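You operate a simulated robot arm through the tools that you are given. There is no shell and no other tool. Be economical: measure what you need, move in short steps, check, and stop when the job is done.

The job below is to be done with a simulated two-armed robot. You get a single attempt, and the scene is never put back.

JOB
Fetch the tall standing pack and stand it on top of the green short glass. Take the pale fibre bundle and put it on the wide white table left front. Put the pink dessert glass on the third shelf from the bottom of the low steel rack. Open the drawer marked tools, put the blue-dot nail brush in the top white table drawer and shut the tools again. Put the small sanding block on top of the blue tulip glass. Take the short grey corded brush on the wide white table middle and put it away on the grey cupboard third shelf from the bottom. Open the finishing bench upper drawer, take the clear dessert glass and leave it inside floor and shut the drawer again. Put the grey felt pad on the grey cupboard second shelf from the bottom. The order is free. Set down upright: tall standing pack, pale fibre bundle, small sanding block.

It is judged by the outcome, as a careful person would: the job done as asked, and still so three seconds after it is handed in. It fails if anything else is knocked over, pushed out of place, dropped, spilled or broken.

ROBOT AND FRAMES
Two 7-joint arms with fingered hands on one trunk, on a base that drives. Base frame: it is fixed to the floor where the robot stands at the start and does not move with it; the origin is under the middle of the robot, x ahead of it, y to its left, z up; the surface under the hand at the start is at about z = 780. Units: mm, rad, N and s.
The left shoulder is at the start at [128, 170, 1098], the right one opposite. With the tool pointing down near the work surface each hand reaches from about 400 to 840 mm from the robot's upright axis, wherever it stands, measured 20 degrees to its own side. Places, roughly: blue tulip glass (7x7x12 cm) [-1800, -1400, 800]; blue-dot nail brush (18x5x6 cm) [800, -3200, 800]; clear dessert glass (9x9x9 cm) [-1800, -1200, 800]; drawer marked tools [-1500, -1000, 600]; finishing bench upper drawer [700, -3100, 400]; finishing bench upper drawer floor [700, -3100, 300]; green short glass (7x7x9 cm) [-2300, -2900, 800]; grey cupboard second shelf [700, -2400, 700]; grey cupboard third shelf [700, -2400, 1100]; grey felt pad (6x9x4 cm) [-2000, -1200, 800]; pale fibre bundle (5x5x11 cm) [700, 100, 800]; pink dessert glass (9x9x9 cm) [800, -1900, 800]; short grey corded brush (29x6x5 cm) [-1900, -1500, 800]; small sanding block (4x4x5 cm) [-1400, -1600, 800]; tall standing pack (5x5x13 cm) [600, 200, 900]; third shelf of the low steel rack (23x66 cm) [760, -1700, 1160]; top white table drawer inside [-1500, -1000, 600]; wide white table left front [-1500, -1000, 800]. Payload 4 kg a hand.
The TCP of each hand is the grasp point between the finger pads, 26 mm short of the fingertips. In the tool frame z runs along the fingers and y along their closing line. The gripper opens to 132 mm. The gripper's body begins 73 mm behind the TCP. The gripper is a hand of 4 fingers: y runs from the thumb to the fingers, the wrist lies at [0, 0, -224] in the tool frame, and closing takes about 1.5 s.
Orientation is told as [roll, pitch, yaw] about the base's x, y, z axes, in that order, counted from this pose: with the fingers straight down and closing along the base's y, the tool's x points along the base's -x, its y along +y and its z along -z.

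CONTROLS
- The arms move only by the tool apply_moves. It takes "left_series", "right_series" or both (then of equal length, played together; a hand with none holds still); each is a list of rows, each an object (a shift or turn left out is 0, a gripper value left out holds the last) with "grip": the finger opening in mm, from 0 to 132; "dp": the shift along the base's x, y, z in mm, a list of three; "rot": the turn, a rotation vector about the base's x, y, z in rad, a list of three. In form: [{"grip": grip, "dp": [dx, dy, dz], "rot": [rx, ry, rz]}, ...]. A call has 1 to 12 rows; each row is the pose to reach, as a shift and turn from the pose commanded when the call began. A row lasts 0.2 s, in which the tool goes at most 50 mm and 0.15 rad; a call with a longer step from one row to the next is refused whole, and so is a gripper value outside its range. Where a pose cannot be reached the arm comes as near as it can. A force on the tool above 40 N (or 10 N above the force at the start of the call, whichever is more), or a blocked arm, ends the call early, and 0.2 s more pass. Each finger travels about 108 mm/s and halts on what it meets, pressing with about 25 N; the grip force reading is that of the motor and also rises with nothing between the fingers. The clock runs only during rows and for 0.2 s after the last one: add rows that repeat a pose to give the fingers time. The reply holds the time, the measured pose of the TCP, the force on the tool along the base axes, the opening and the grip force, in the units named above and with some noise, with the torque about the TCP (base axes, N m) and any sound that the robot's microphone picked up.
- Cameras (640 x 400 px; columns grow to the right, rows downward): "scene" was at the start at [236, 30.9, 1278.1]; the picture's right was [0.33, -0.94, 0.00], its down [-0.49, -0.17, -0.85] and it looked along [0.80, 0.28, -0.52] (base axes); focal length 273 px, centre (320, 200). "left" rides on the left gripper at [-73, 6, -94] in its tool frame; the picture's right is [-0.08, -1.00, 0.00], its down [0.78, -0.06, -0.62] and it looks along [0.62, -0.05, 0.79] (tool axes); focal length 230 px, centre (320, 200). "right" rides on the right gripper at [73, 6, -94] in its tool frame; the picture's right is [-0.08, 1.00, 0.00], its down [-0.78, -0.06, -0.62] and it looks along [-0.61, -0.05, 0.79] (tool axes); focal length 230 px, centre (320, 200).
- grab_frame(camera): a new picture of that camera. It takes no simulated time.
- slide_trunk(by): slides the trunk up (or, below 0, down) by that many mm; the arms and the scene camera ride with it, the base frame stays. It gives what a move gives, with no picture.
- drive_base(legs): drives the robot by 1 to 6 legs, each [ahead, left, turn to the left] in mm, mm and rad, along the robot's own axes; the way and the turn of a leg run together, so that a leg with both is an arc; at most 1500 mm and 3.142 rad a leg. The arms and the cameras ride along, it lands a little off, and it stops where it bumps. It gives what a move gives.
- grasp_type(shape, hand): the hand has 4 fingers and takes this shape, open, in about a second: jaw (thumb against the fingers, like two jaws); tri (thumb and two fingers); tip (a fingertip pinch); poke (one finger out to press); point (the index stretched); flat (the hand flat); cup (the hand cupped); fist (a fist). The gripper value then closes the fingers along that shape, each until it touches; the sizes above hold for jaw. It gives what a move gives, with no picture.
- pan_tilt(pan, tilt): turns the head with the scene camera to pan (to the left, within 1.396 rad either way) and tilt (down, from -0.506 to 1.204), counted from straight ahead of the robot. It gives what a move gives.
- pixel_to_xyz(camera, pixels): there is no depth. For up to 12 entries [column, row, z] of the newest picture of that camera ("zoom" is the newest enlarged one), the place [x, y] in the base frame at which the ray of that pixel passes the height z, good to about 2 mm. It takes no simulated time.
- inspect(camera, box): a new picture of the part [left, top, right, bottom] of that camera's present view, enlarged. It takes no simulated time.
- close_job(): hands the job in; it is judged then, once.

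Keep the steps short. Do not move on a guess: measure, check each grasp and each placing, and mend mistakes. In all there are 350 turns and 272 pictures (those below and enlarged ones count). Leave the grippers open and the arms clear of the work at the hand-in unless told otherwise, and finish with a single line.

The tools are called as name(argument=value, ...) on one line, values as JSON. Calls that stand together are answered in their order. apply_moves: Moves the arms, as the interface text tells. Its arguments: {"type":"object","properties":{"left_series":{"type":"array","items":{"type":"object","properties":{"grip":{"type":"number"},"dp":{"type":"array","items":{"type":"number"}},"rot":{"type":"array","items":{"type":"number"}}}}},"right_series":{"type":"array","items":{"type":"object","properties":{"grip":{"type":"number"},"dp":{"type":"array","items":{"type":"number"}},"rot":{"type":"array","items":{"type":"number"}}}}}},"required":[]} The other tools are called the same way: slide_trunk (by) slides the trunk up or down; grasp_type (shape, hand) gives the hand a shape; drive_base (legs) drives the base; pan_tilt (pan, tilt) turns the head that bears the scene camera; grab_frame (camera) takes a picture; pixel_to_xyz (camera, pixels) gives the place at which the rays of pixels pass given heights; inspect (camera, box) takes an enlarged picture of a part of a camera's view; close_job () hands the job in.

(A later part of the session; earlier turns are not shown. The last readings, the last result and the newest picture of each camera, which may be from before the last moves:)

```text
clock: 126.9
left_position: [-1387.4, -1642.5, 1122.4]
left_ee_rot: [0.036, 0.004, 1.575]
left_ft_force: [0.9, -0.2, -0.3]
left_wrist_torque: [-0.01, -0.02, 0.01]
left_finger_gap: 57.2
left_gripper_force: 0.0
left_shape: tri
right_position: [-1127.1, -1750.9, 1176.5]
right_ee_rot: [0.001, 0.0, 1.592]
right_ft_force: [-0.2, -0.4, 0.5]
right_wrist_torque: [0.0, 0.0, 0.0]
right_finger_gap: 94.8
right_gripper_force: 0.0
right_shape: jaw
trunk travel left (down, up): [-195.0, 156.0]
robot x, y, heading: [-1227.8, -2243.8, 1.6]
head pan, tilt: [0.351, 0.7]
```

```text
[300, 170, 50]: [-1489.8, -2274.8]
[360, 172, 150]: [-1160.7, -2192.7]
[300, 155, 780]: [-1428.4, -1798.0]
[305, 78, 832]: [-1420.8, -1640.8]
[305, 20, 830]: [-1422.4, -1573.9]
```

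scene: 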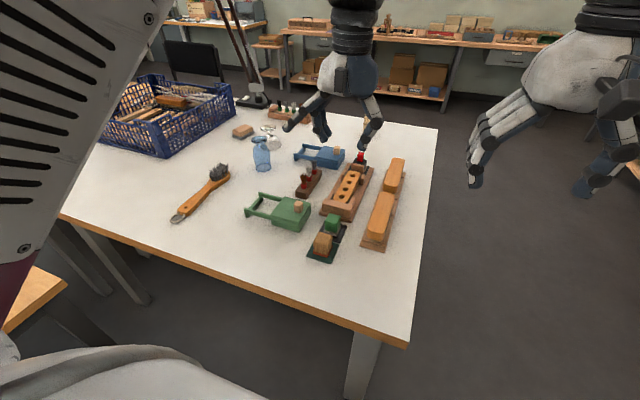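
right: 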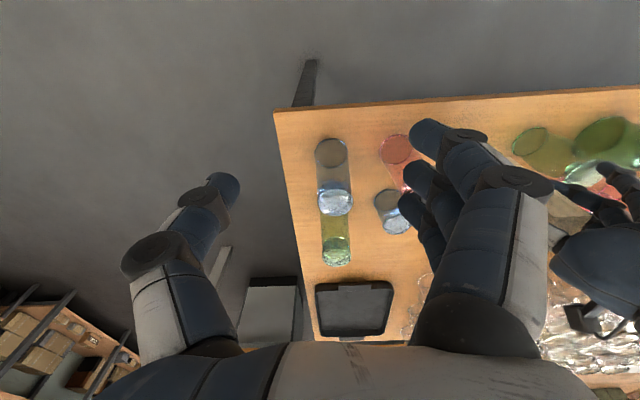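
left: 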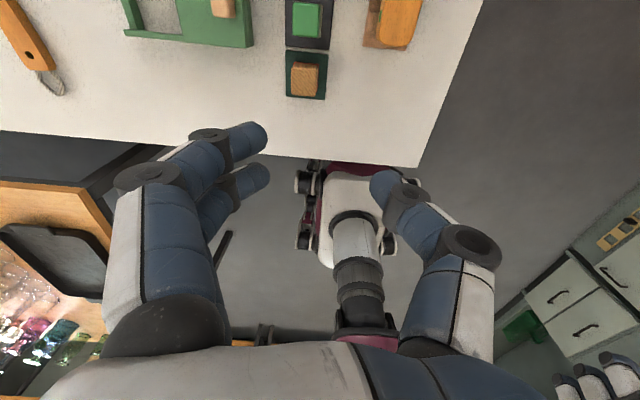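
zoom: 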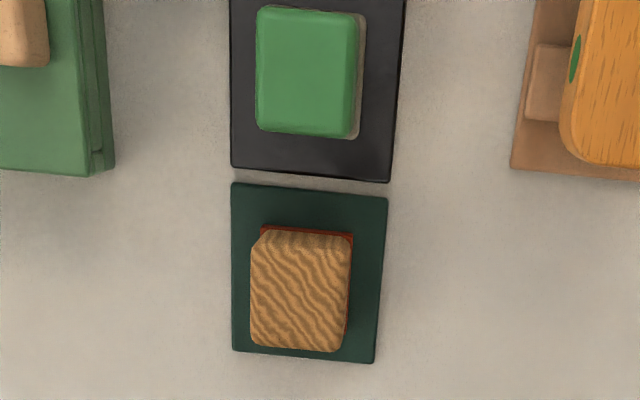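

Red abrasive sole marks the grained-wood one as the sanding block. Lower the trunk back, set jaw shape, and go above it.

slide_trunk(by=-80)

grasp_type(hand="left", shape="jaw")

apply_moves(left_series=[{"grip": 80, "dp": [-10, -2, -20], "rot": [0, 0, 0]}, {"dp": [-20, -4, -45]}, {"dp": [-30, -6, -70]}, {"dp": [-34, -6, -95]}, {"dp": [-34, -6, -120]}, {"dp": [-34, -6, -130]}, {"dp": [-34, -6, -130]}])

grab_frame(camera="left")

```text
clock: 128.0
left_position: [-1396.5, -1643.2, 1040.6]
left_ee_rot: [-0.007, 0.017, 1.6]
left_ft_force: [-0.4, -0.4, 0.2]
left_wrist_torque: [0.05, -0.03, -0.01]
left_finger_gap: 57.2
left_gripper_force: 0.1
left_shape: tri
right_position: [-1126.7, -1754.0, 1098.4]
right_ee_rot: [-0.001, -0.006, 1.592]
right_ft_force: [-0.3, -0.1, 1.2]
right_wrist_torque: [0.05, -0.04, -0.01]
right_finger_gap: 94.6
right_gripper_force: 0.0
right_shape: jaw
trunk travel left (down, up): [-115.0, 236.0]
robot x, y, heading: [-1226.3, -2245.8, 1.597]
head pan, tilt: [0.351, 0.7]
```

```text
clock: 128.9
left_position: [-1394.8, -1640.3, 1041.7]
left_ee_rot: [-0.005, 0.012, 1.597]
left_ft_force: [0.6, -0.2, 0.4]
left_wrist_torque: [0.0, -0.01, -0.03]
left_finger_gap: 132.1
left_gripper_force: 0.1
left_shape: jaw
right_position: [-1126.8, -1751.3, 1095.6]
right_ee_rot: [0.002, -0.002, 1.594]
right_ft_force: [0.0, 0.3, -0.5]
right_wrist_torque: [-0.01, 0.0, -0.01]
right_finger_gap: 94.7
right_gripper_force: 0.0
right_shape: jaw
trunk travel left (down, up): [-115.0, 236.0]
robot x, y, heading: [-1224.3, -2241.9, 1.596]
head pan, tilt: [0.351, 0.7]
```

```text
clock: 130.5
left_position: [-1421.9, -1647.9, 913.3]
left_ee_rot: [0.033, 0.002, 1.579]
left_ft_force: [-0.3, 0.8, -0.7]
left_wrist_torque: [-0.02, -0.02, -0.03]
left_finger_gap: 80.3
left_gripper_force: 0.1
left_shape: jaw
right_position: [-1127.2, -1750.7, 1096.8]
right_ee_rot: [0.002, -0.001, 1.593]
right_ft_force: [0.2, 0.1, 0.1]
right_wrist_torque: [0.0, -0.01, 0.0]
right_finger_gap: 94.6
right_gripper_force: 0.1
right_shape: jaw
trunk travel left (down, up): [-115.0, 236.0]
robot x, y, heading: [-1226.8, -2246.4, 1.594]
head pan, tilt: [0.351, 0.7]
```

```text
210 pictures are left
```

left: 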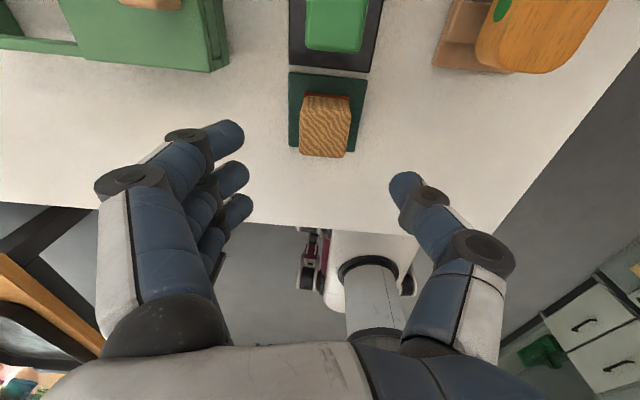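

pixel_to_xyz(camera="left", pixels=[[302, 155, 832], [343, 158, 832], [303, 97, 832], [350, 98, 832]])

apply_moves(left_series=[{"dp": [0, 0, -15], "rot": [0, -0.03, 0]}, {"dp": [0, 0, -30], "rot": [0, -0.05, 0]}, {"dp": [0, 0, -45], "rot": [0, -0.05, 0]}, {"dp": [0, 0, -58], "rot": [0, -0.05, 0]}, {"dp": [0, 0, -58], "rot": [0, -0.05, 0]}])

inspect(camera="scene", box=[270, 120, 410, 290])

```text
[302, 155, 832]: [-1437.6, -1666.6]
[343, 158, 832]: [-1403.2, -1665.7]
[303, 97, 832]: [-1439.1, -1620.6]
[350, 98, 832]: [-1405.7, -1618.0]
```

```text
clock: 131.7
left_position: [-1420.0, -1650.3, 854.8]
left_ee_rot: [-0.015, 0.004, 1.575]
left_ft_force: [-0.2, 0.1, -0.7]
left_wrist_torque: [0.04, -0.02, 0.01]
left_finger_gap: 80.6
left_gripper_force: 0.1
left_shape: jaw
right_position: [-1127.0, -1752.3, 1096.9]
right_ee_rot: [0.002, -0.002, 1.595]
right_ft_force: [-1.4, 0.2, 0.2]
right_wrist_torque: [0.01, -0.02, 0.0]
right_finger_gap: 94.7
right_gripper_force: 0.0
right_shape: jaw
trunk travel left (down, up): [-115.0, 236.0]
robot x, y, heading: [-1225.5, -2247.4, 1.591]
head pan, tilt: [0.351, 0.7]
```

```text
2.35 times, centred on (340, 205) of scene
```

zoom: 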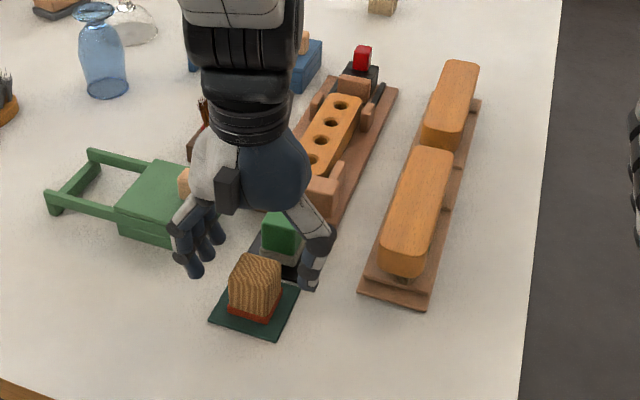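

Descend to z ≈ 821 and close.

apply_moves(left_series=[{"dp": [-1, 3, -15], "grip": 70}, {"dp": [-1, 3, -33]}, {"dp": [-1, 3, -33]}, {"dp": [-1, 3, -33], "grip": 28}, {"dp": [-1, 3, -33]}, {"dp": [-1, 3, -33]}, {"dp": [-1, 3, -33]}, {"dp": [-1, 3, -33]}])

inspect(camera="left", box=[200, 50, 440, 250])

```text
clock: 133.5
left_position: [-1422.0, -1646.2, 821.5]
left_ee_rot: [-0.014, 0.005, 1.577]
left_ft_force: [0.3, 0.2, 0.6]
left_wrist_torque: [-0.01, 0.02, -0.04]
left_finger_gap: 32.3
left_gripper_force: 24.8
left_shape: jaw
right_position: [-1127.3, -1751.4, 1097.4]
right_ee_rot: [0.002, -0.003, 1.594]
right_ft_force: [-0.4, -0.1, 0.5]
right_wrist_torque: [-0.01, 0.02, 0.01]
right_finger_gap: 94.4
right_gripper_force: 0.0
right_shape: jaw
trunk travel left (down, up): [-115.0, 236.0]
robot x, y, heading: [-1224.3, -2245.0, 1.593]
head pan, tilt: [0.351, 0.7]
```

```text
2.00 times, centred on (320, 150) of left
```

zoom: 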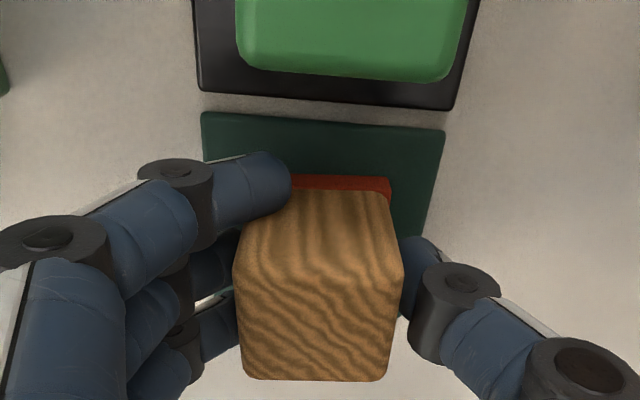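

Gripped. Lift 150 mm.

apply_moves(left_series=[{"dp": [0, 0, 15]}, {"dp": [0, 0, 40]}, {"dp": [0, 0, 70]}, {"dp": [0, 0, 110]}, {"dp": [0, 0, 150]}, {"dp": [0, 0, 180]}])

inspect(camera="scene", box=[250, 70, 430, 270])

grab_frame(camera="left")

```text
clock: 134.9
left_position: [-1423.0, -1645.3, 998.8]
left_ee_rot: [-0.014, 0.006, 1.576]
left_ft_force: [0.3, 0.1, -0.8]
left_wrist_torque: [-0.03, 0.0, 0.02]
left_finger_gap: 31.6
left_gripper_force: 24.9
left_shape: jaw
right_position: [-1127.0, -1752.4, 1096.4]
right_ee_rot: [0.002, 0.0, 1.595]
right_ft_force: [-0.7, -0.1, -0.6]
right_wrist_torque: [0.03, -0.04, 0.04]
right_finger_gap: 94.8
right_gripper_force: 0.0
right_shape: jaw
trunk travel left (down, up): [-115.0, 236.0]
robot x, y, heading: [-1229.0, -2243.9, 1.594]
head pan, tilt: [0.351, 0.7]
```

```text
2.00 times, centred on (340, 170) of scene
```

zoom: 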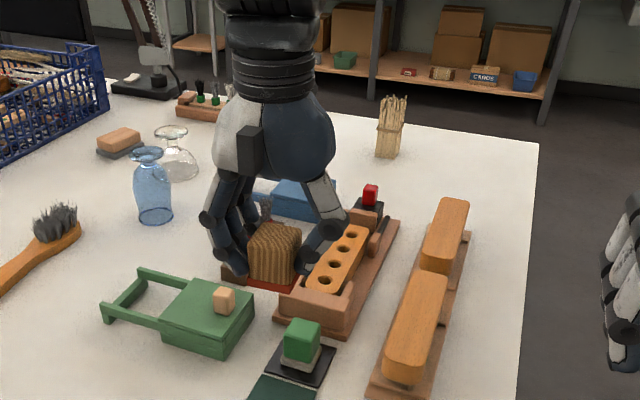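

```text
206 pictures are left
```

left: 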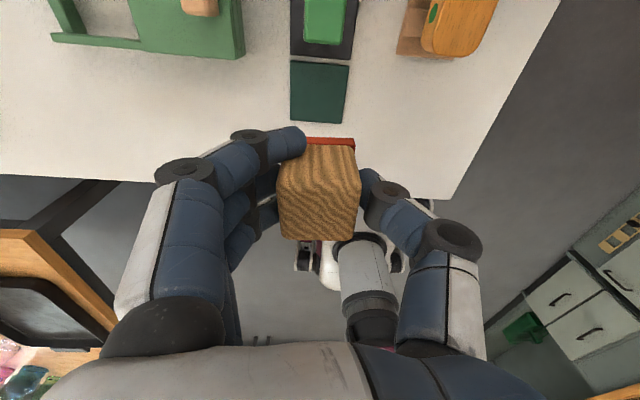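

Held and level. Shift base left 370, then ahead 130.

drive_base(legs=[[0, 365, -0.023], [125, 0, 0]])

pan_tilt(pan=0.3, tilt=0.65)

grab_frame(camera="scene")

```text
clock: 139.6
left_position: [-1781.2, -1520.6, 999.2]
left_ee_rot: [-0.014, 0.003, 1.557]
left_ft_force: [1.1, 0.7, -0.4]
left_wrist_torque: [0.0, 0.04, -0.01]
left_finger_gap: 32.1
left_gripper_force: 24.8
left_shape: jaw
right_position: [-1487.3, -1633.5, 1096.6]
right_ee_rot: [0.002, -0.003, 1.577]
right_ft_force: [-0.6, -0.3, -0.5]
right_wrist_torque: [-0.05, 0.0, -0.05]
right_finger_gap: 94.6
right_gripper_force: 0.1
right_shape: jaw
trunk travel left (down, up): [-115.0, 236.0]
robot x, y, heading: [-1593.5, -2125.2, 1.573]
head pan, tilt: [0.351, 0.7]
```

```text
clock: 140.2
left_position: [-1782.0, -1521.5, 999.3]
left_ee_rot: [-0.012, 0.003, 1.557]
left_ft_force: [0.6, -0.1, -0.7]
left_wrist_torque: [0.02, -0.05, -0.02]
left_finger_gap: 32.0
left_gripper_force: 25.7
left_shape: jaw
right_position: [-1486.9, -1634.8, 1096.8]
right_ee_rot: [0.003, -0.002, 1.574]
right_ft_force: [-0.1, 0.3, -0.4]
right_wrist_torque: [-0.01, 0.03, -0.02]
right_finger_gap: 94.5
right_gripper_force: 0.1
right_shape: jaw
trunk travel left (down, up): [-115.0, 236.0]
robot x, y, heading: [-1596.5, -2125.2, 1.573]
head pan, tilt: [0.3, 0.649]
```

```text
205 pictures are left
```

scene: 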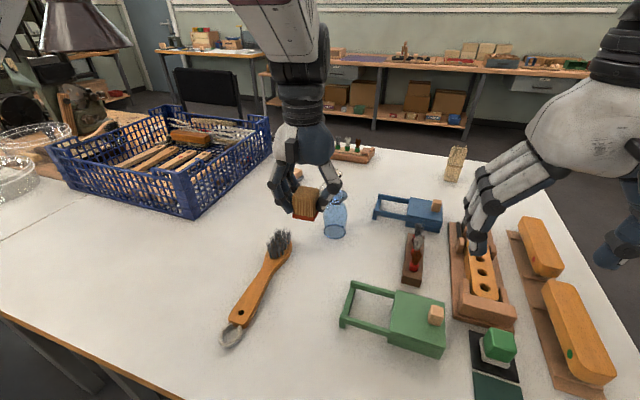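

inspect(camera="scene", box=[260, 150, 380, 260])

grab_frame(camera="left")

```text
3.64 times, centred on (320, 205) of scene
```

zoom: 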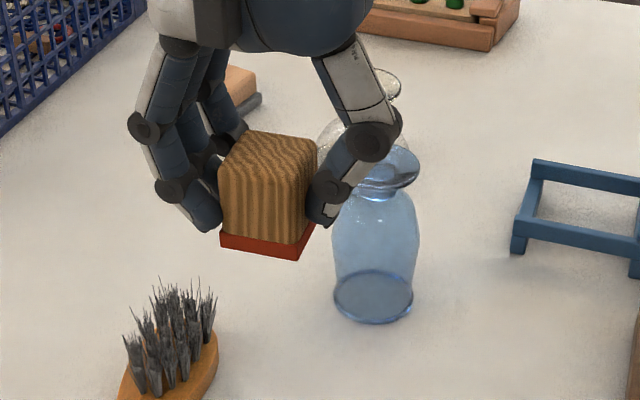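

```text
203 pictures are left
```

left: 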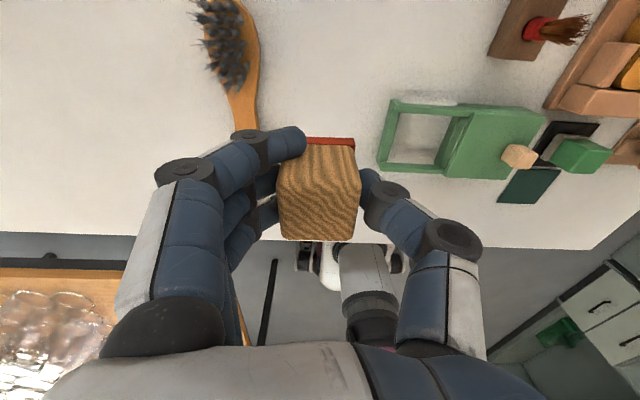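

pixel_to_xyz(camera="zoom", pixels=[[373, 297, 781], [333, 297, 781], [413, 297, 781], [388, 166, 900], [420, 168, 900], [388, 145, 900], [388, 166, 895]])

```text
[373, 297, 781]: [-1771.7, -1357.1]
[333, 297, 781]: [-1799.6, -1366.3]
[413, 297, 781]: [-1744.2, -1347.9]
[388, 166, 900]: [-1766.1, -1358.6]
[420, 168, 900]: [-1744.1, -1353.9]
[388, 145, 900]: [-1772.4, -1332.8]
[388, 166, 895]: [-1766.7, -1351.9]
```

Tulip centre ≈ (−1771,−1357), top ≈ 900. Move above at z ≈ 970.

apply_moves(left_series=[{"dp": [3, 40, -5]}, {"dp": [6, 80, -10]}, {"dp": [9, 120, -15]}, {"dp": [11, 150, -22]}, {"dp": [11, 164, -28]}, {"dp": [11, 164, -28]}, {"dp": [11, 164, -28]}])

inspect(camera="scene", box=[270, 110, 390, 260])

grab_frame(camera="left")

```text
clock: 141.8
left_position: [-1770.3, -1358.2, 973.2]
left_ee_rot: [-0.014, 0.004, 1.558]
left_ft_force: [-0.4, 0.0, 0.3]
left_wrist_torque: [-0.02, -0.02, 0.02]
left_finger_gap: 31.7
left_gripper_force: 24.7
left_shape: jaw
right_position: [-1487.5, -1632.9, 1096.8]
right_ee_rot: [0.002, -0.002, 1.576]
right_ft_force: [-0.4, 1.1, 0.0]
right_wrist_torque: [-0.02, 0.0, -0.02]
right_finger_gap: 95.0
right_gripper_force: 0.1
right_shape: jaw
trunk travel left (down, up): [-115.0, 236.0]
robot x, y, heading: [-1597.0, -2121.4, 1.575]
head pan, tilt: [0.3, 0.649]
```

```text
2.67 times, centred on (330, 185) of scene
```

zoom: 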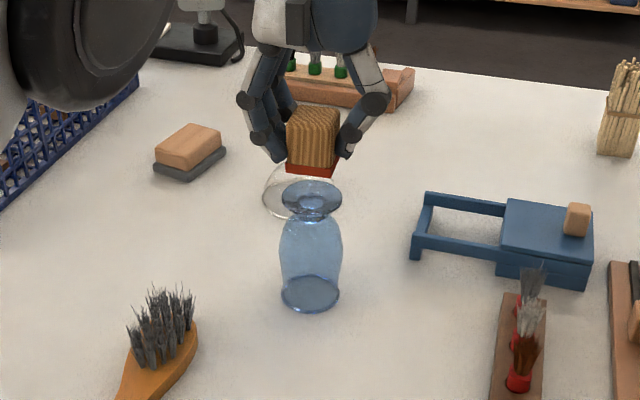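

```text
201 pictures are left
```

left: 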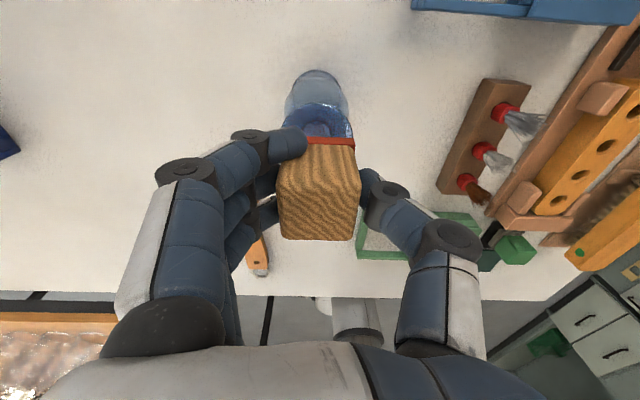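

pixel_to_xyz(camera="zoom", pixels=[[312, 200, 900], [282, 200, 900], [342, 200, 900], [310, 296, 781], [286, 164, 935], [332, 176, 935], [340, 155, 935], [312, 200, 890]])

```text
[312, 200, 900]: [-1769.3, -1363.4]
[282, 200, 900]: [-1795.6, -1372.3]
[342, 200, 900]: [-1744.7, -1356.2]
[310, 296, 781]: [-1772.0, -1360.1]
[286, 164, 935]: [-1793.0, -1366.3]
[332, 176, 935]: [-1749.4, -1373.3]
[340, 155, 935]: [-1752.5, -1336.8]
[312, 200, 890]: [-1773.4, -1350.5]
```

Nearly centred; shift −5 in y, descend to just above, then slowly.

apply_moves(left_series=[{"dp": [1, -5, -8]}, {"dp": [1, -5, -18]}, {"dp": [1, -5, -28]}, {"dp": [1, -5, -31]}, {"dp": [1, -5, -33]}, {"dp": [1, -5, -33]}])

inspect(camera="scene", box=[290, 140, 370, 240])

```text
clock: 143.2
left_position: [-1770.5, -1363.0, 938.6]
left_ee_rot: [-0.014, 0.003, 1.557]
left_ft_force: [-0.7, -1.0, -0.1]
left_wrist_torque: [0.03, -0.01, -0.03]
left_finger_gap: 31.4
left_gripper_force: 24.6
left_shape: jaw
right_position: [-1487.0, -1634.5, 1096.8]
right_ee_rot: [0.003, -0.002, 1.575]
right_ft_force: [0.7, 0.3, -0.4]
right_wrist_torque: [0.01, 0.0, -0.02]
right_finger_gap: 94.6
right_gripper_force: 0.1
right_shape: jaw
trunk travel left (down, up): [-115.0, 236.0]
robot x, y, heading: [-1597.5, -2127.6, 1.579]
head pan, tilt: [0.3, 0.649]
```

```text
4.00 times, centred on (330, 190) of scene
```

zoom: 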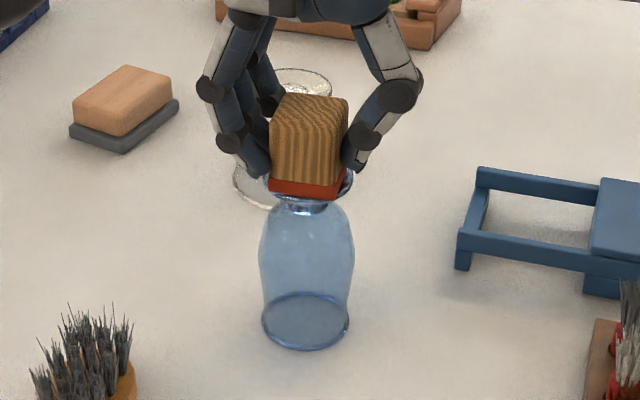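

pixel_to_xyz(camera="zoom", pixels=[[268, 190, 901], [336, 199, 901], [346, 176, 901], [305, 322, 781]])

apply_moves(left_series=[{"dp": [0, 0, -2]}, {"dp": [0, 0, -4]}, {"dp": [0, 0, -6]}, {"dp": [0, 0, -6]}])

```text
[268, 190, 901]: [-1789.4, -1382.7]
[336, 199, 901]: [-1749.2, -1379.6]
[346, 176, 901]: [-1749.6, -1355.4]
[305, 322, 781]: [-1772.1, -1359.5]
```

```text
clock: 144.2
left_position: [-1769.0, -1363.4, 936.3]
left_ee_rot: [-0.014, -0.001, 1.556]
left_ft_force: [0.2, 2.0, 14.3]
left_wrist_torque: [-0.12, 0.13, 0.02]
left_finger_gap: 31.6
left_gripper_force: 25.1
left_shape: jaw
right_position: [-1487.9, -1636.5, 1097.3]
right_ee_rot: [0.002, -0.003, 1.576]
right_ft_force: [-1.5, -0.1, 0.8]
right_wrist_torque: [0.01, -0.01, 0.01]
right_finger_gap: 94.3
right_gripper_force: 0.2
right_shape: jaw
trunk travel left (down, up): [-115.0, 236.0]
robot x, y, heading: [-1596.4, -2125.8, 1.574]
head pan, tilt: [0.3, 0.649]
```

Contact 14 N, centred. Ease and open.

apply_moves(left_series=[{"dp": [0, 0, 4]}, {"dp": [0, 0, 4], "grip": 38}, {"dp": [0, 0, 4], "grip": 46}, {"dp": [0, 0, 4], "grip": 56}, {"dp": [0, 0, 4], "grip": 66}, {"dp": [0, 0, 4], "grip": 66}])

inspect(camera="scene", box=[290, 140, 370, 240])

```text
clock: 145.6
left_position: [-1768.6, -1362.1, 937.0]
left_ee_rot: [-0.014, 0.002, 1.557]
left_ft_force: [0.2, -0.1, 0.0]
left_wrist_torque: [-0.03, 0.01, -0.01]
left_finger_gap: 65.2
left_gripper_force: 0.0
left_shape: jaw
right_position: [-1487.7, -1634.5, 1096.6]
right_ee_rot: [0.003, -0.001, 1.575]
right_ft_force: [-1.1, -0.3, 0.8]
right_wrist_torque: [-0.01, 0.01, 0.03]
right_finger_gap: 94.7
right_gripper_force: 0.0
right_shape: jaw
trunk travel left (down, up): [-115.0, 236.0]
robot x, y, heading: [-1595.4, -2127.1, 1.575]
head pan, tilt: [0.3, 0.649]
```

```text
4.00 times, centred on (330, 190) of scene
```

zoom: 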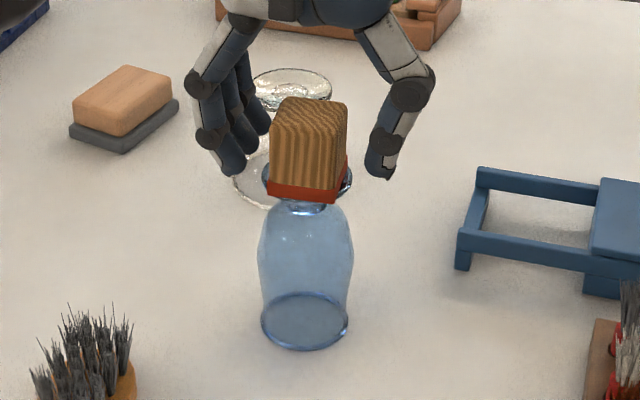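

Stable. Lift up and move back over the brush.

apply_moves(left_series=[{"dp": [0, 0, 20]}, {"dp": [0, 0, 45]}, {"dp": [0, 0, 75]}, {"dp": [0, -30, 90]}, {"dp": [-20, -70, 90]}, {"dp": [-40, -110, 90]}, {"dp": [-60, -150, 90]}, {"dp": [-80, -190, 90]}, {"dp": [-90, -220, 80]}])

grab_frame(camera="scene")

grab_frame(camera="left")

```text
clock: 147.6
left_position: [-1871.6, -1578.0, 1016.4]
left_ee_rot: [-0.087, -0.007, 1.59]
left_ft_force: [-0.2, -0.5, -1.1]
left_wrist_torque: [0.01, -0.04, -0.01]
left_finger_gap: 65.6
left_gripper_force: 0.0
left_shape: jaw
left hand out of reach, approached as far as the arm can: row 9
right_position: [-1488.9, -1635.6, 1096.6]
right_ee_rot: [0.0, -0.004, 1.575]
right_ft_force: [-0.5, 0.1, 0.0]
right_wrist_torque: [-0.02, 0.0, -0.01]
right_finger_gap: 94.8
right_gripper_force: 0.1
right_shape: jaw
trunk travel left (down, up): [-115.0, 236.0]
robot x, y, heading: [-1594.4, -2128.8, 1.573]
head pan, tilt: [0.3, 0.649]
```

```text
198 pictures are left
```

scene: 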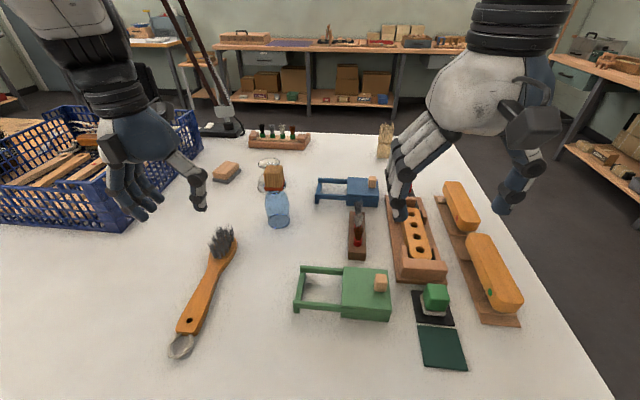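

```text
197 pictures are left
```

left: 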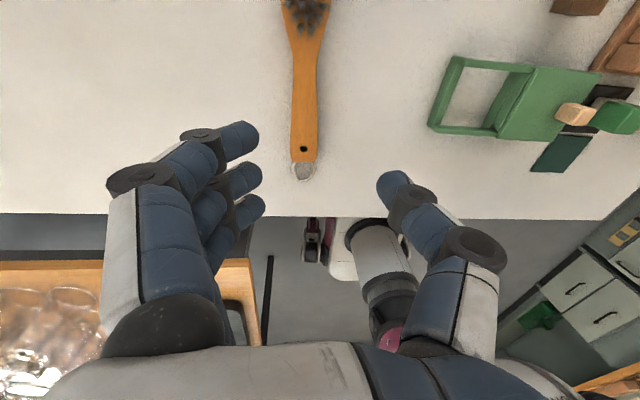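

Block stable. Before gripping the brush, look at the cupboard to the east to plan the grasp.

pan_tilt(pan=-1.39, tilt=0.1)

grab_frame(camera="scene")

```text
clock: 149.4
left_position: [-1872.2, -1579.0, 1011.7]
left_ee_rot: [-0.079, 0.008, 1.592]
left_ft_force: [0.3, 0.4, 0.5]
left_wrist_torque: [-0.02, 0.0, 0.0]
left_finger_gap: 65.7
left_gripper_force: 0.0
left_shape: jaw
right_position: [-1488.0, -1632.9, 1096.7]
right_ee_rot: [0.001, -0.002, 1.575]
right_ft_force: [-0.2, -0.3, 0.7]
right_wrist_torque: [0.02, 0.01, 0.0]
right_finger_gap: 94.6
right_gripper_force: 0.1
right_shape: jaw
trunk travel left (down, up): [-115.0, 236.0]
robot x, y, heading: [-1595.5, -2123.4, 1.576]
head pan, tilt: [-1.389, 0.099]
```

```text
196 pictures are left
```

scene: 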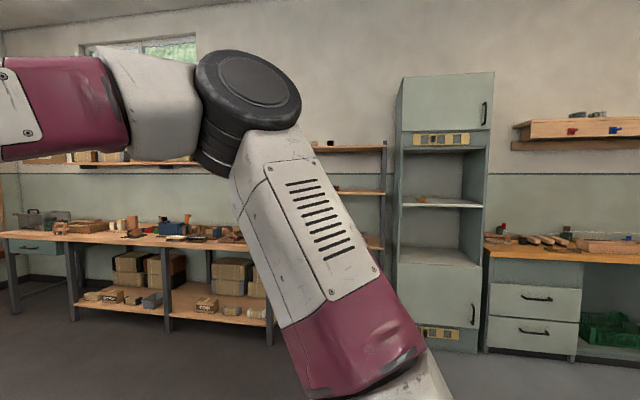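

inspect(camera="scene", box=[370, 60, 640, 370])

pixel_to_xyz(camera="scene", pixels=[[400, 345, 0], [480, 350, 0], [440, 205, 1100], [440, 262, 720], [485, 260, 780], [575, 360, 0]])

```text
1.29 times, centred on (505, 215) of scene
```

zoom: 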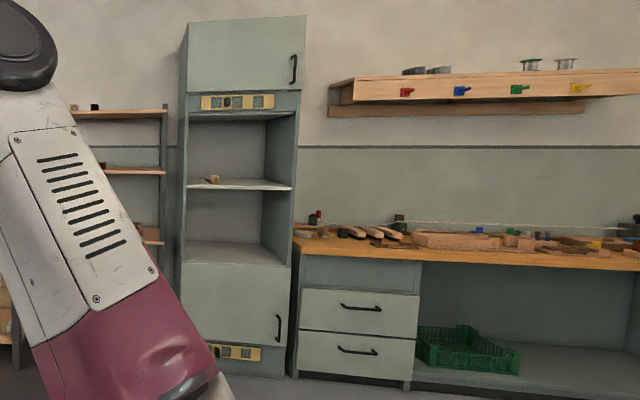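

```text
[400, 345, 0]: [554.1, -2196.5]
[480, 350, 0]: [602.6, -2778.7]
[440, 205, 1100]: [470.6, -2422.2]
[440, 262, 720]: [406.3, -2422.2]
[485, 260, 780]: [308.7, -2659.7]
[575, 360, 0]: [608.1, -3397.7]
```

Cupboard compartments are ~380 mm high, so I'll hold the brush with a forward-tilted hand. Look back at the brush.

pan_tilt(pan=0.3, tilt=0.8)

inspect(camera="scene", box=[130, 130, 330, 330])

```text
clock: 151.1
left_position: [-1871.1, -1578.7, 1012.0]
left_ee_rot: [-0.083, 0.006, 1.591]
left_ft_force: [0.4, 0.5, 0.3]
left_wrist_torque: [0.01, -0.03, -0.01]
left_finger_gap: 65.4
left_gripper_force: 0.0
left_shape: jaw
right_position: [-1487.6, -1633.6, 1095.8]
right_ee_rot: [0.001, -0.002, 1.577]
right_ft_force: [0.0, -0.5, 0.3]
right_wrist_torque: [0.03, -0.01, 0.02]
right_finger_gap: 94.7
right_gripper_force: 0.0
right_shape: jaw
trunk travel left (down, up): [-115.0, 236.0]
robot x, y, heading: [-1597.1, -2122.9, 1.573]
head pan, tilt: [0.3, 0.799]
```

```text
2.00 times, centred on (230, 230) of scene
```

zoom: 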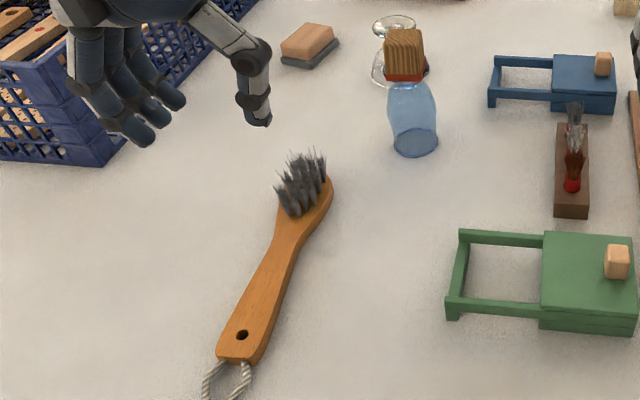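

pixel_to_xyz(camera="zoom", pixels=[[216, 358, 795], [258, 360, 780], [250, 340, 800], [262, 265, 800], [300, 255, 780], [275, 225, 800], [318, 220, 780], [333, 190, 790], [215, 395, 785], [242, 335, 800], [284, 245, 800], [300, 205, 803]])

```text
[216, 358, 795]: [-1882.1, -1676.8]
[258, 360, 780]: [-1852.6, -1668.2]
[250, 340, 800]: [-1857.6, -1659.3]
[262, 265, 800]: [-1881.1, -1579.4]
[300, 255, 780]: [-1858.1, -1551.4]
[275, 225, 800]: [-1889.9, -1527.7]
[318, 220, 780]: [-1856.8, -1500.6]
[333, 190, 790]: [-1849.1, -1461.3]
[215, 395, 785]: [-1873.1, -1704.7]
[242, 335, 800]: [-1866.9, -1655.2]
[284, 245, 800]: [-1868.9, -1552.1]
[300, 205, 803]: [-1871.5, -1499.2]
```

Brush lies along y at x ≈ −1868, y −1705…−1455. I'll tilt the hand forward ~0.35 rad and come down at y ≈ −1550.

apply_moves(left_series=[{"dp": [0, 5, -20], "rot": [0.1, 0.03, 0]}, {"dp": [0, 10, -40], "rot": [0.2, 0.06, 0]}, {"dp": [2, 20, -70], "rot": [0.3, 0.08, 0]}, {"dp": [3, 28, -100], "rot": [0.35, 0.08, 0]}, {"dp": [3, 28, -130], "rot": [0.35, 0.08, 0]}, {"dp": [3, 28, -130], "rot": [0.35, 0.08, 0]}])

grab_frame(camera="left")

inspect(camera="scene", box=[130, 130, 330, 330])

```text
clock: 152.5
left_position: [-1858.1, -1551.9, 884.2]
left_ee_rot: [0.075, -0.348, 1.538]
left_ft_force: [-0.5, 0.6, 0.2]
left_wrist_torque: [-0.01, 0.0, 0.0]
left_finger_gap: 65.5
left_gripper_force: 0.0
left_shape: jaw
left hand out of reach, approached as far as the arm can: row 1, 2
right_position: [-1487.7, -1634.9, 1095.3]
right_ee_rot: [0.001, -0.003, 1.574]
right_ft_force: [-0.8, 0.4, -0.3]
right_wrist_torque: [0.02, 0.02, -0.01]
right_finger_gap: 94.7
right_gripper_force: 0.0
right_shape: jaw
trunk travel left (down, up): [-115.0, 236.0]
robot x, y, heading: [-1600.7, -2126.5, 1.575]
head pan, tilt: [0.3, 0.799]
```

```text
193 pictures are left
```

left: 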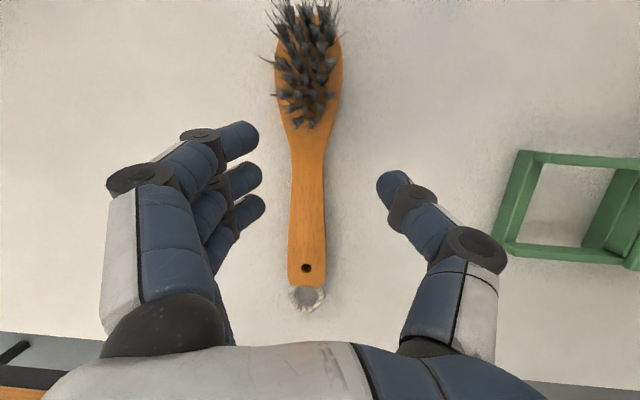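

```text
2.00 times, centred on (230, 230) of scene
```

zoom: 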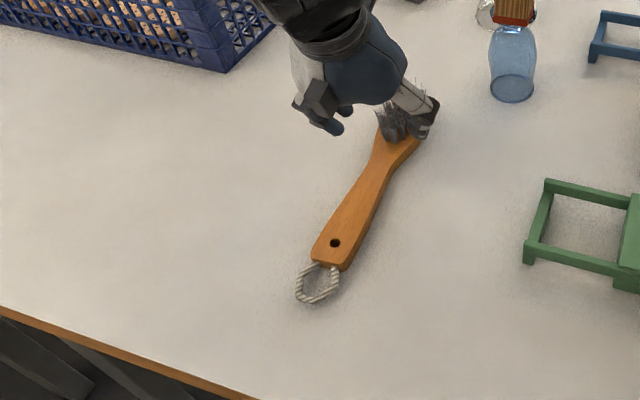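

pixel_to_xyz(camera="left", pixels=[[306, 268, 800], [309, 150, 800], [309, 60, 800], [290, 200, 800], [324, 200, 800], [298, 130, 800]])

apply_moves(left_series=[{"dp": [-5, 0, -15], "rot": [0, -0.05, 0.02]}, {"dp": [-10, 0, -30], "rot": [0, -0.085, 0.03]}, {"dp": [-10, 2, -45], "rot": [0, -0.085, 0.03]}, {"dp": [-10, 2, -45], "rot": [0, -0.085, 0.03]}])

grab_frame(camera="left")

```text
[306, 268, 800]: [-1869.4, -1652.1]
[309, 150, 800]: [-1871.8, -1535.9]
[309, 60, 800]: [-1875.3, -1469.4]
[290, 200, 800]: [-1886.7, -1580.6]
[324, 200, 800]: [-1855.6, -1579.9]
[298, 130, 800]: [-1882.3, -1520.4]
```

```text
clock: 153.5
left_position: [-1869.4, -1549.5, 839.2]
left_ee_rot: [-0.016, -0.346, 1.603]
left_ft_force: [0.0, 0.7, 1.1]
left_wrist_torque: [0.01, -0.03, 0.05]
left_finger_gap: 65.5
left_gripper_force: 0.1
left_shape: jaw
right_position: [-1487.7, -1634.7, 1096.5]
right_ee_rot: [0.001, -0.004, 1.576]
right_ft_force: [-0.1, -0.1, 0.6]
right_wrist_torque: [0.02, -0.02, 0.01]
right_finger_gap: 94.7
right_gripper_force: 0.0
right_shape: jaw
trunk travel left (down, up): [-115.0, 236.0]
robot x, y, heading: [-1601.1, -2126.9, 1.573]
head pan, tilt: [0.3, 0.799]
```

```text
191 pictures are left
```

left: 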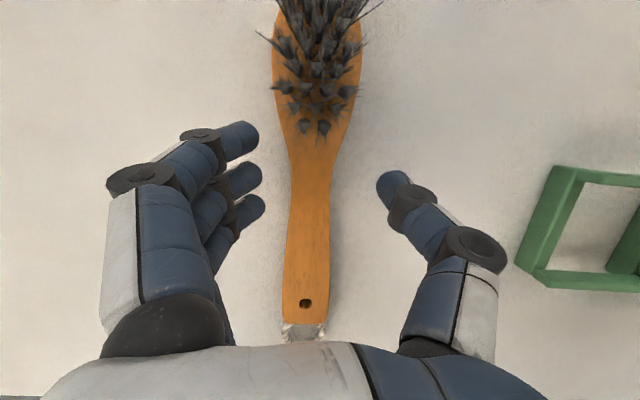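

Aligned. Descend gently to near table contact.

apply_moves(left_series=[{"dp": [0, 0, -12]}, {"dp": [0, 0, -20]}, {"dp": [0, 0, -24]}, {"dp": [0, 0, -27]}, {"dp": [0, 0, -27]}])

```text
clock: 154.7
left_position: [-1868.0, -1548.2, 814.7]
left_ee_rot: [-0.014, -0.348, 1.601]
left_ft_force: [-1.8, 0.1, 16.0]
left_wrist_torque: [-0.28, 0.7, -0.01]
left_finger_gap: 66.0
left_gripper_force: 0.1
left_shape: jaw
right_position: [-1486.7, -1635.2, 1097.0]
right_ee_rot: [0.002, -0.001, 1.576]
right_ft_force: [0.1, 0.1, -0.1]
right_wrist_torque: [0.03, 0.0, 0.01]
right_finger_gap: 95.1
right_gripper_force: 0.0
right_shape: jaw
trunk travel left (down, up): [-115.0, 236.0]
robot x, y, heading: [-1598.9, -2125.1, 1.57]
head pan, tilt: [0.3, 0.799]
```

Touching the table. Up 3 mm, then close.

apply_moves(left_series=[{"dp": [0, 0, 3]}, {"dp": [0, 0, 3], "grip": 45}, {"dp": [0, 0, 3], "grip": 15}, {"dp": [0, 0, 3], "grip": 15}, {"dp": [0, 0, 3], "grip": 15}, {"dp": [0, 0, 3], "grip": 15}, {"dp": [0, 0, 3], "grip": 15}])

grab_frame(camera="left")

```text
clock: 156.3
left_position: [-1868.3, -1548.3, 816.9]
left_ee_rot: [-0.016, -0.345, 1.601]
left_ft_force: [0.4, 0.6, 7.2]
left_wrist_torque: [0.11, -0.23, -0.16]
left_finger_gap: 18.6
left_gripper_force: 25.3
left_shape: jaw
right_position: [-1487.4, -1635.6, 1096.9]
right_ee_rot: [0.002, -0.003, 1.576]
right_ft_force: [0.6, 0.9, -0.7]
right_wrist_torque: [0.0, 0.02, 0.0]
right_finger_gap: 94.5
right_gripper_force: 0.0
right_shape: jaw
trunk travel left (down, up): [-115.0, 236.0]
robot x, y, heading: [-1598.6, -2123.0, 1.573]
head pan, tilt: [0.3, 0.799]
```

```text
190 pictures are left
```

left: 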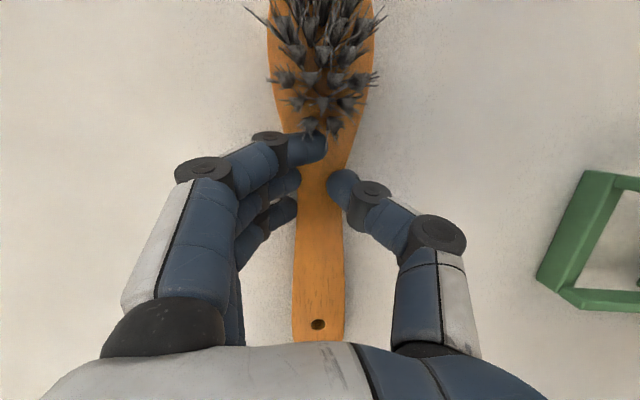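

Gripped (gap 18.6). Lift 40 mm and check.

apply_moves(left_series=[{"dp": [0, 0, 8]}, {"dp": [0, 0, 20]}, {"dp": [0, 0, 35]}, {"dp": [0, 0, 50]}])

grab_frame(camera="left")

inspect(camera="scene", box=[130, 110, 350, 330])

```text
clock: 157.3
left_position: [-1867.1, -1548.3, 866.9]
left_ee_rot: [-0.016, -0.346, 1.602]
left_ft_force: [0.4, 1.4, -1.4]
left_wrist_torque: [0.01, -0.01, 0.02]
left_finger_gap: 17.8
left_gripper_force: 24.6
left_shape: jaw
right_position: [-1487.8, -1633.6, 1096.3]
right_ee_rot: [0.002, -0.004, 1.576]
right_ft_force: [0.6, 0.2, 0.3]
right_wrist_torque: [-0.02, 0.02, 0.02]
right_finger_gap: 94.7
right_gripper_force: 0.0
right_shape: jaw
trunk travel left (down, up): [-115.0, 236.0]
robot x, y, heading: [-1594.7, -2122.6, 1.571]
head pan, tilt: [0.3, 0.799]
```

```text
189 pictures are left
```

left: 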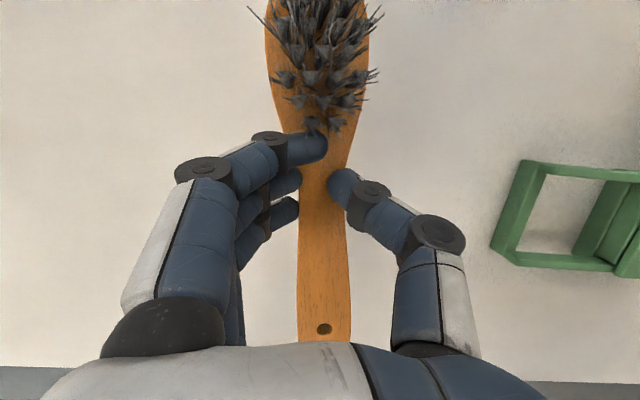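

```text
1.82 times, centred on (240, 220) of scene
```

zoom: 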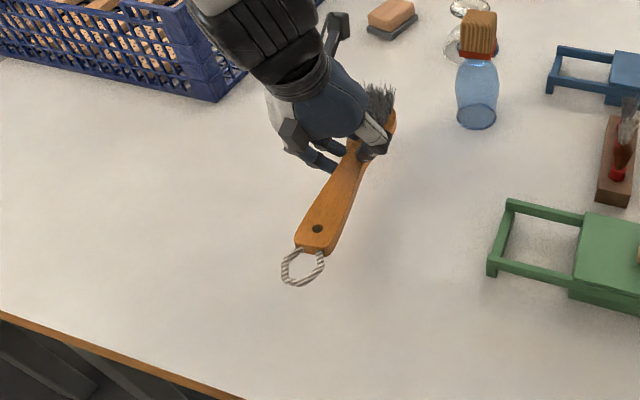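

Brush held well. Raise and retract it, then back away and turn east towards the cupboard.

apply_moves(left_series=[{"dp": [8, -8, 40]}, {"dp": [16, -16, 80]}, {"dp": [24, -24, 115]}, {"dp": [32, -40, 145]}, {"dp": [40, -60, 165]}, {"dp": [40, -60, 165]}])

drive_base(legs=[[-350, 0, 0], [0, 0, -1.571], [1200, 0, 0]])

pan_tilt(pan=0.0, tilt=0.3)

grab_frame(camera="scene")

```text
clock: 158.7
left_position: [-1883.9, -1546.0, 974.3]
left_ee_rot: [-0.087, -0.349, 1.661]
left_ft_force: [-0.2, 0.0, -0.7]
left_wrist_torque: [0.01, 0.01, -0.01]
left_finger_gap: 17.1
left_gripper_force: 25.0
left_shape: jaw
left hand out of reach, approached as far as the arm can: row 2, 3, 4, 5, 6
right_position: [-1488.4, -1634.6, 1097.7]
right_ee_rot: [0.002, -0.002, 1.577]
right_ft_force: [0.5, 0.6, 0.2]
right_wrist_torque: [-0.04, -0.04, 0.0]
right_finger_gap: 94.9
right_gripper_force: 0.0
right_shape: jaw
trunk travel left (down, up): [-115.0, 236.0]
robot x, y, heading: [-1594.0, -2126.4, 1.572]
head pan, tilt: [0.3, 0.799]
```

```text
clock: 170.4
left_position: [180.7, -2134.8, 970.7]
left_ee_rot: [-0.088, -0.338, 0.121]
left_ft_force: [0.4, 0.4, -1.2]
left_wrist_torque: [-0.01, 0.02, 0.04]
left_finger_gap: 17.4
left_gripper_force: 25.3
left_shape: jaw
right_position: [105.7, -2532.7, 1096.3]
right_ee_rot: [0.002, -0.003, 0.032]
right_ft_force: [0.1, -0.6, -0.2]
right_wrist_torque: [0.0, -0.02, 0.01]
right_finger_gap: 94.6
right_gripper_force: 0.0
right_shape: jaw
trunk travel left (down, up): [-115.0, 236.0]
robot x, y, heading: [-386.8, -2437.9, 0.031]
head pan, tilt: [0.3, 0.799]
```

```text
clock: 171.4
left_position: [181.3, -2133.9, 970.8]
left_ee_rot: [-0.092, -0.342, 0.126]
left_ft_force: [-0.4, -0.3, -1.1]
left_wrist_torque: [0.0, -0.02, 0.0]
left_finger_gap: 17.4
left_gripper_force: 25.1
left_shape: jaw
right_position: [106.0, -2532.8, 1097.0]
right_ee_rot: [0.003, -0.002, 0.034]
right_ft_force: [0.0, -0.1, 0.3]
right_wrist_torque: [0.01, -0.01, 0.06]
right_finger_gap: 94.8
right_gripper_force: 0.0
right_shape: jaw
trunk travel left (down, up): [-115.0, 236.0]
robot x, y, heading: [-388.9, -2436.3, 0.033]
head pan, tilt: [0.0, 0.3]
```

```text
187 pictures are left
```

scene: 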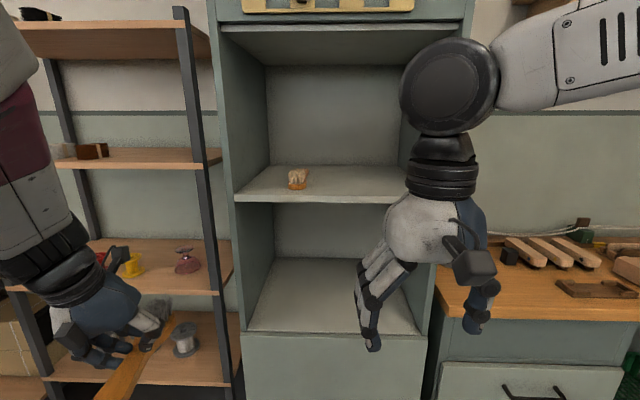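

Measure the cupboard geometry.

pixel_to_xyz(camera="scene", pixels=[[236, 200, 1100], [410, 203, 1100], [242, 333, 720], [428, 335, 720], [300, 185, 1110], [275, 166, 1110], [410, 165, 1110], [275, 260, 725], [220, 165, 1160], [187, 270, 790], [225, 290, 780]])

inspect(camera="scene", box=[210, 0, 440, 200])

```text
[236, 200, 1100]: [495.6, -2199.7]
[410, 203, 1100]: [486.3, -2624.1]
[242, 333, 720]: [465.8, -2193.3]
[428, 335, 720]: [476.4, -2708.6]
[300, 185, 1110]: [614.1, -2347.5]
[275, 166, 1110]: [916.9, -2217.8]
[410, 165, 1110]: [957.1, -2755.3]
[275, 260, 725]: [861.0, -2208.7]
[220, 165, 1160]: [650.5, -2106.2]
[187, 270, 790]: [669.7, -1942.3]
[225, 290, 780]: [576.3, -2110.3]
```

```text
2.00 times, centred on (325, 100) of scene
```

zoom: 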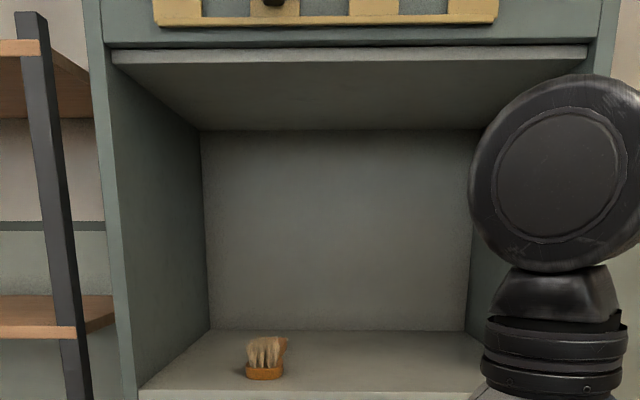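

Compartment: front x ≈ 490, back ≈ 880, y −2205…−2750, shelf z ≈ 1100, ceiling ≈ 1450; a small brush stands at y ≈ −2350. Raise the trunk 200, straighten left hand, tuck the right back.

slide_trunk(by=200)

apply_moves(left_series=[{"dp": [-5, -20, 10], "rot": [0.04, 0, -0.06]}, {"dp": [-10, -40, 20], "rot": [0.09, 0, -0.12]}, {"dp": [-15, -60, 30], "rot": [0.09, 0, -0.12]}, {"dp": [-20, -80, 40], "rot": [0.09, 0, -0.12]}, {"dp": [-20, -80, 40], "rot": [0.09, 0, -0.12]}], right_series=[{"dp": [-25, -15, 0]}, {"dp": [-50, -30, 0]}, {"dp": [-75, -45, 0]}, {"dp": [-100, -60, 0]}, {"dp": [-110, -70, 0]}])

grab_frame(camera="scene")

```text
clock: 173.5
left_position: [182.1, -2134.0, 1170.0]
left_ee_rot: [-0.09, -0.339, 0.121]
left_ft_force: [0.3, 0.4, -1.7]
left_wrist_torque: [0.01, -0.06, 0.01]
left_finger_gap: 17.3
left_gripper_force: 25.3
left_shape: jaw
right_position: [104.9, -2533.8, 1296.1]
right_ee_rot: [0.001, -0.002, 0.034]
right_ft_force: [0.0, -0.4, 0.3]
right_wrist_torque: [-0.02, 0.04, -0.03]
right_finger_gap: 94.9
right_gripper_force: 0.1
right_shape: jaw
trunk travel left (down, up): [-315.0, 36.0]
robot x, y, heading: [-384.7, -2434.7, 0.031]
head pan, tilt: [0.0, 0.3]
```

```text
clock: 174.7
left_position: [161.4, -2214.3, 1211.2]
left_ee_rot: [0.009, -0.345, -0.031]
left_ft_force: [0.5, 0.4, -1.7]
left_wrist_torque: [0.03, -0.02, 0.01]
left_finger_gap: 17.3
left_gripper_force: 24.7
left_shape: jaw
right_position: [-4.7, -2602.8, 1296.9]
right_ee_rot: [0.001, 0.0, 0.035]
right_ft_force: [-0.3, -0.3, 0.3]
right_wrist_torque: [-0.06, 0.0, -0.01]
right_finger_gap: 94.8
right_gripper_force: 0.0
right_shape: jaw
trunk travel left (down, up): [-315.0, 36.0]
robot x, y, heading: [-389.2, -2441.4, 0.036]
head pan, tilt: [0.0, 0.3]
```

```text
185 pictures are left
```

scene: 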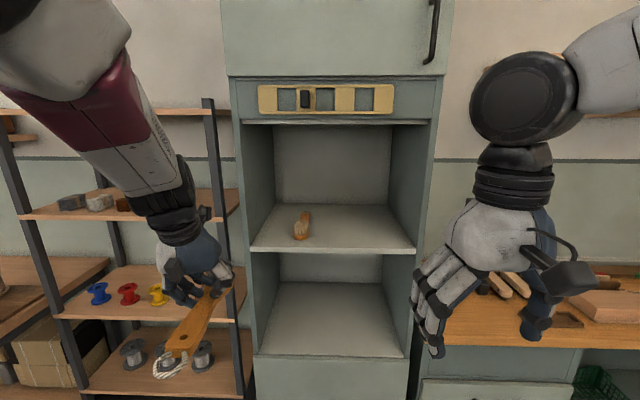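

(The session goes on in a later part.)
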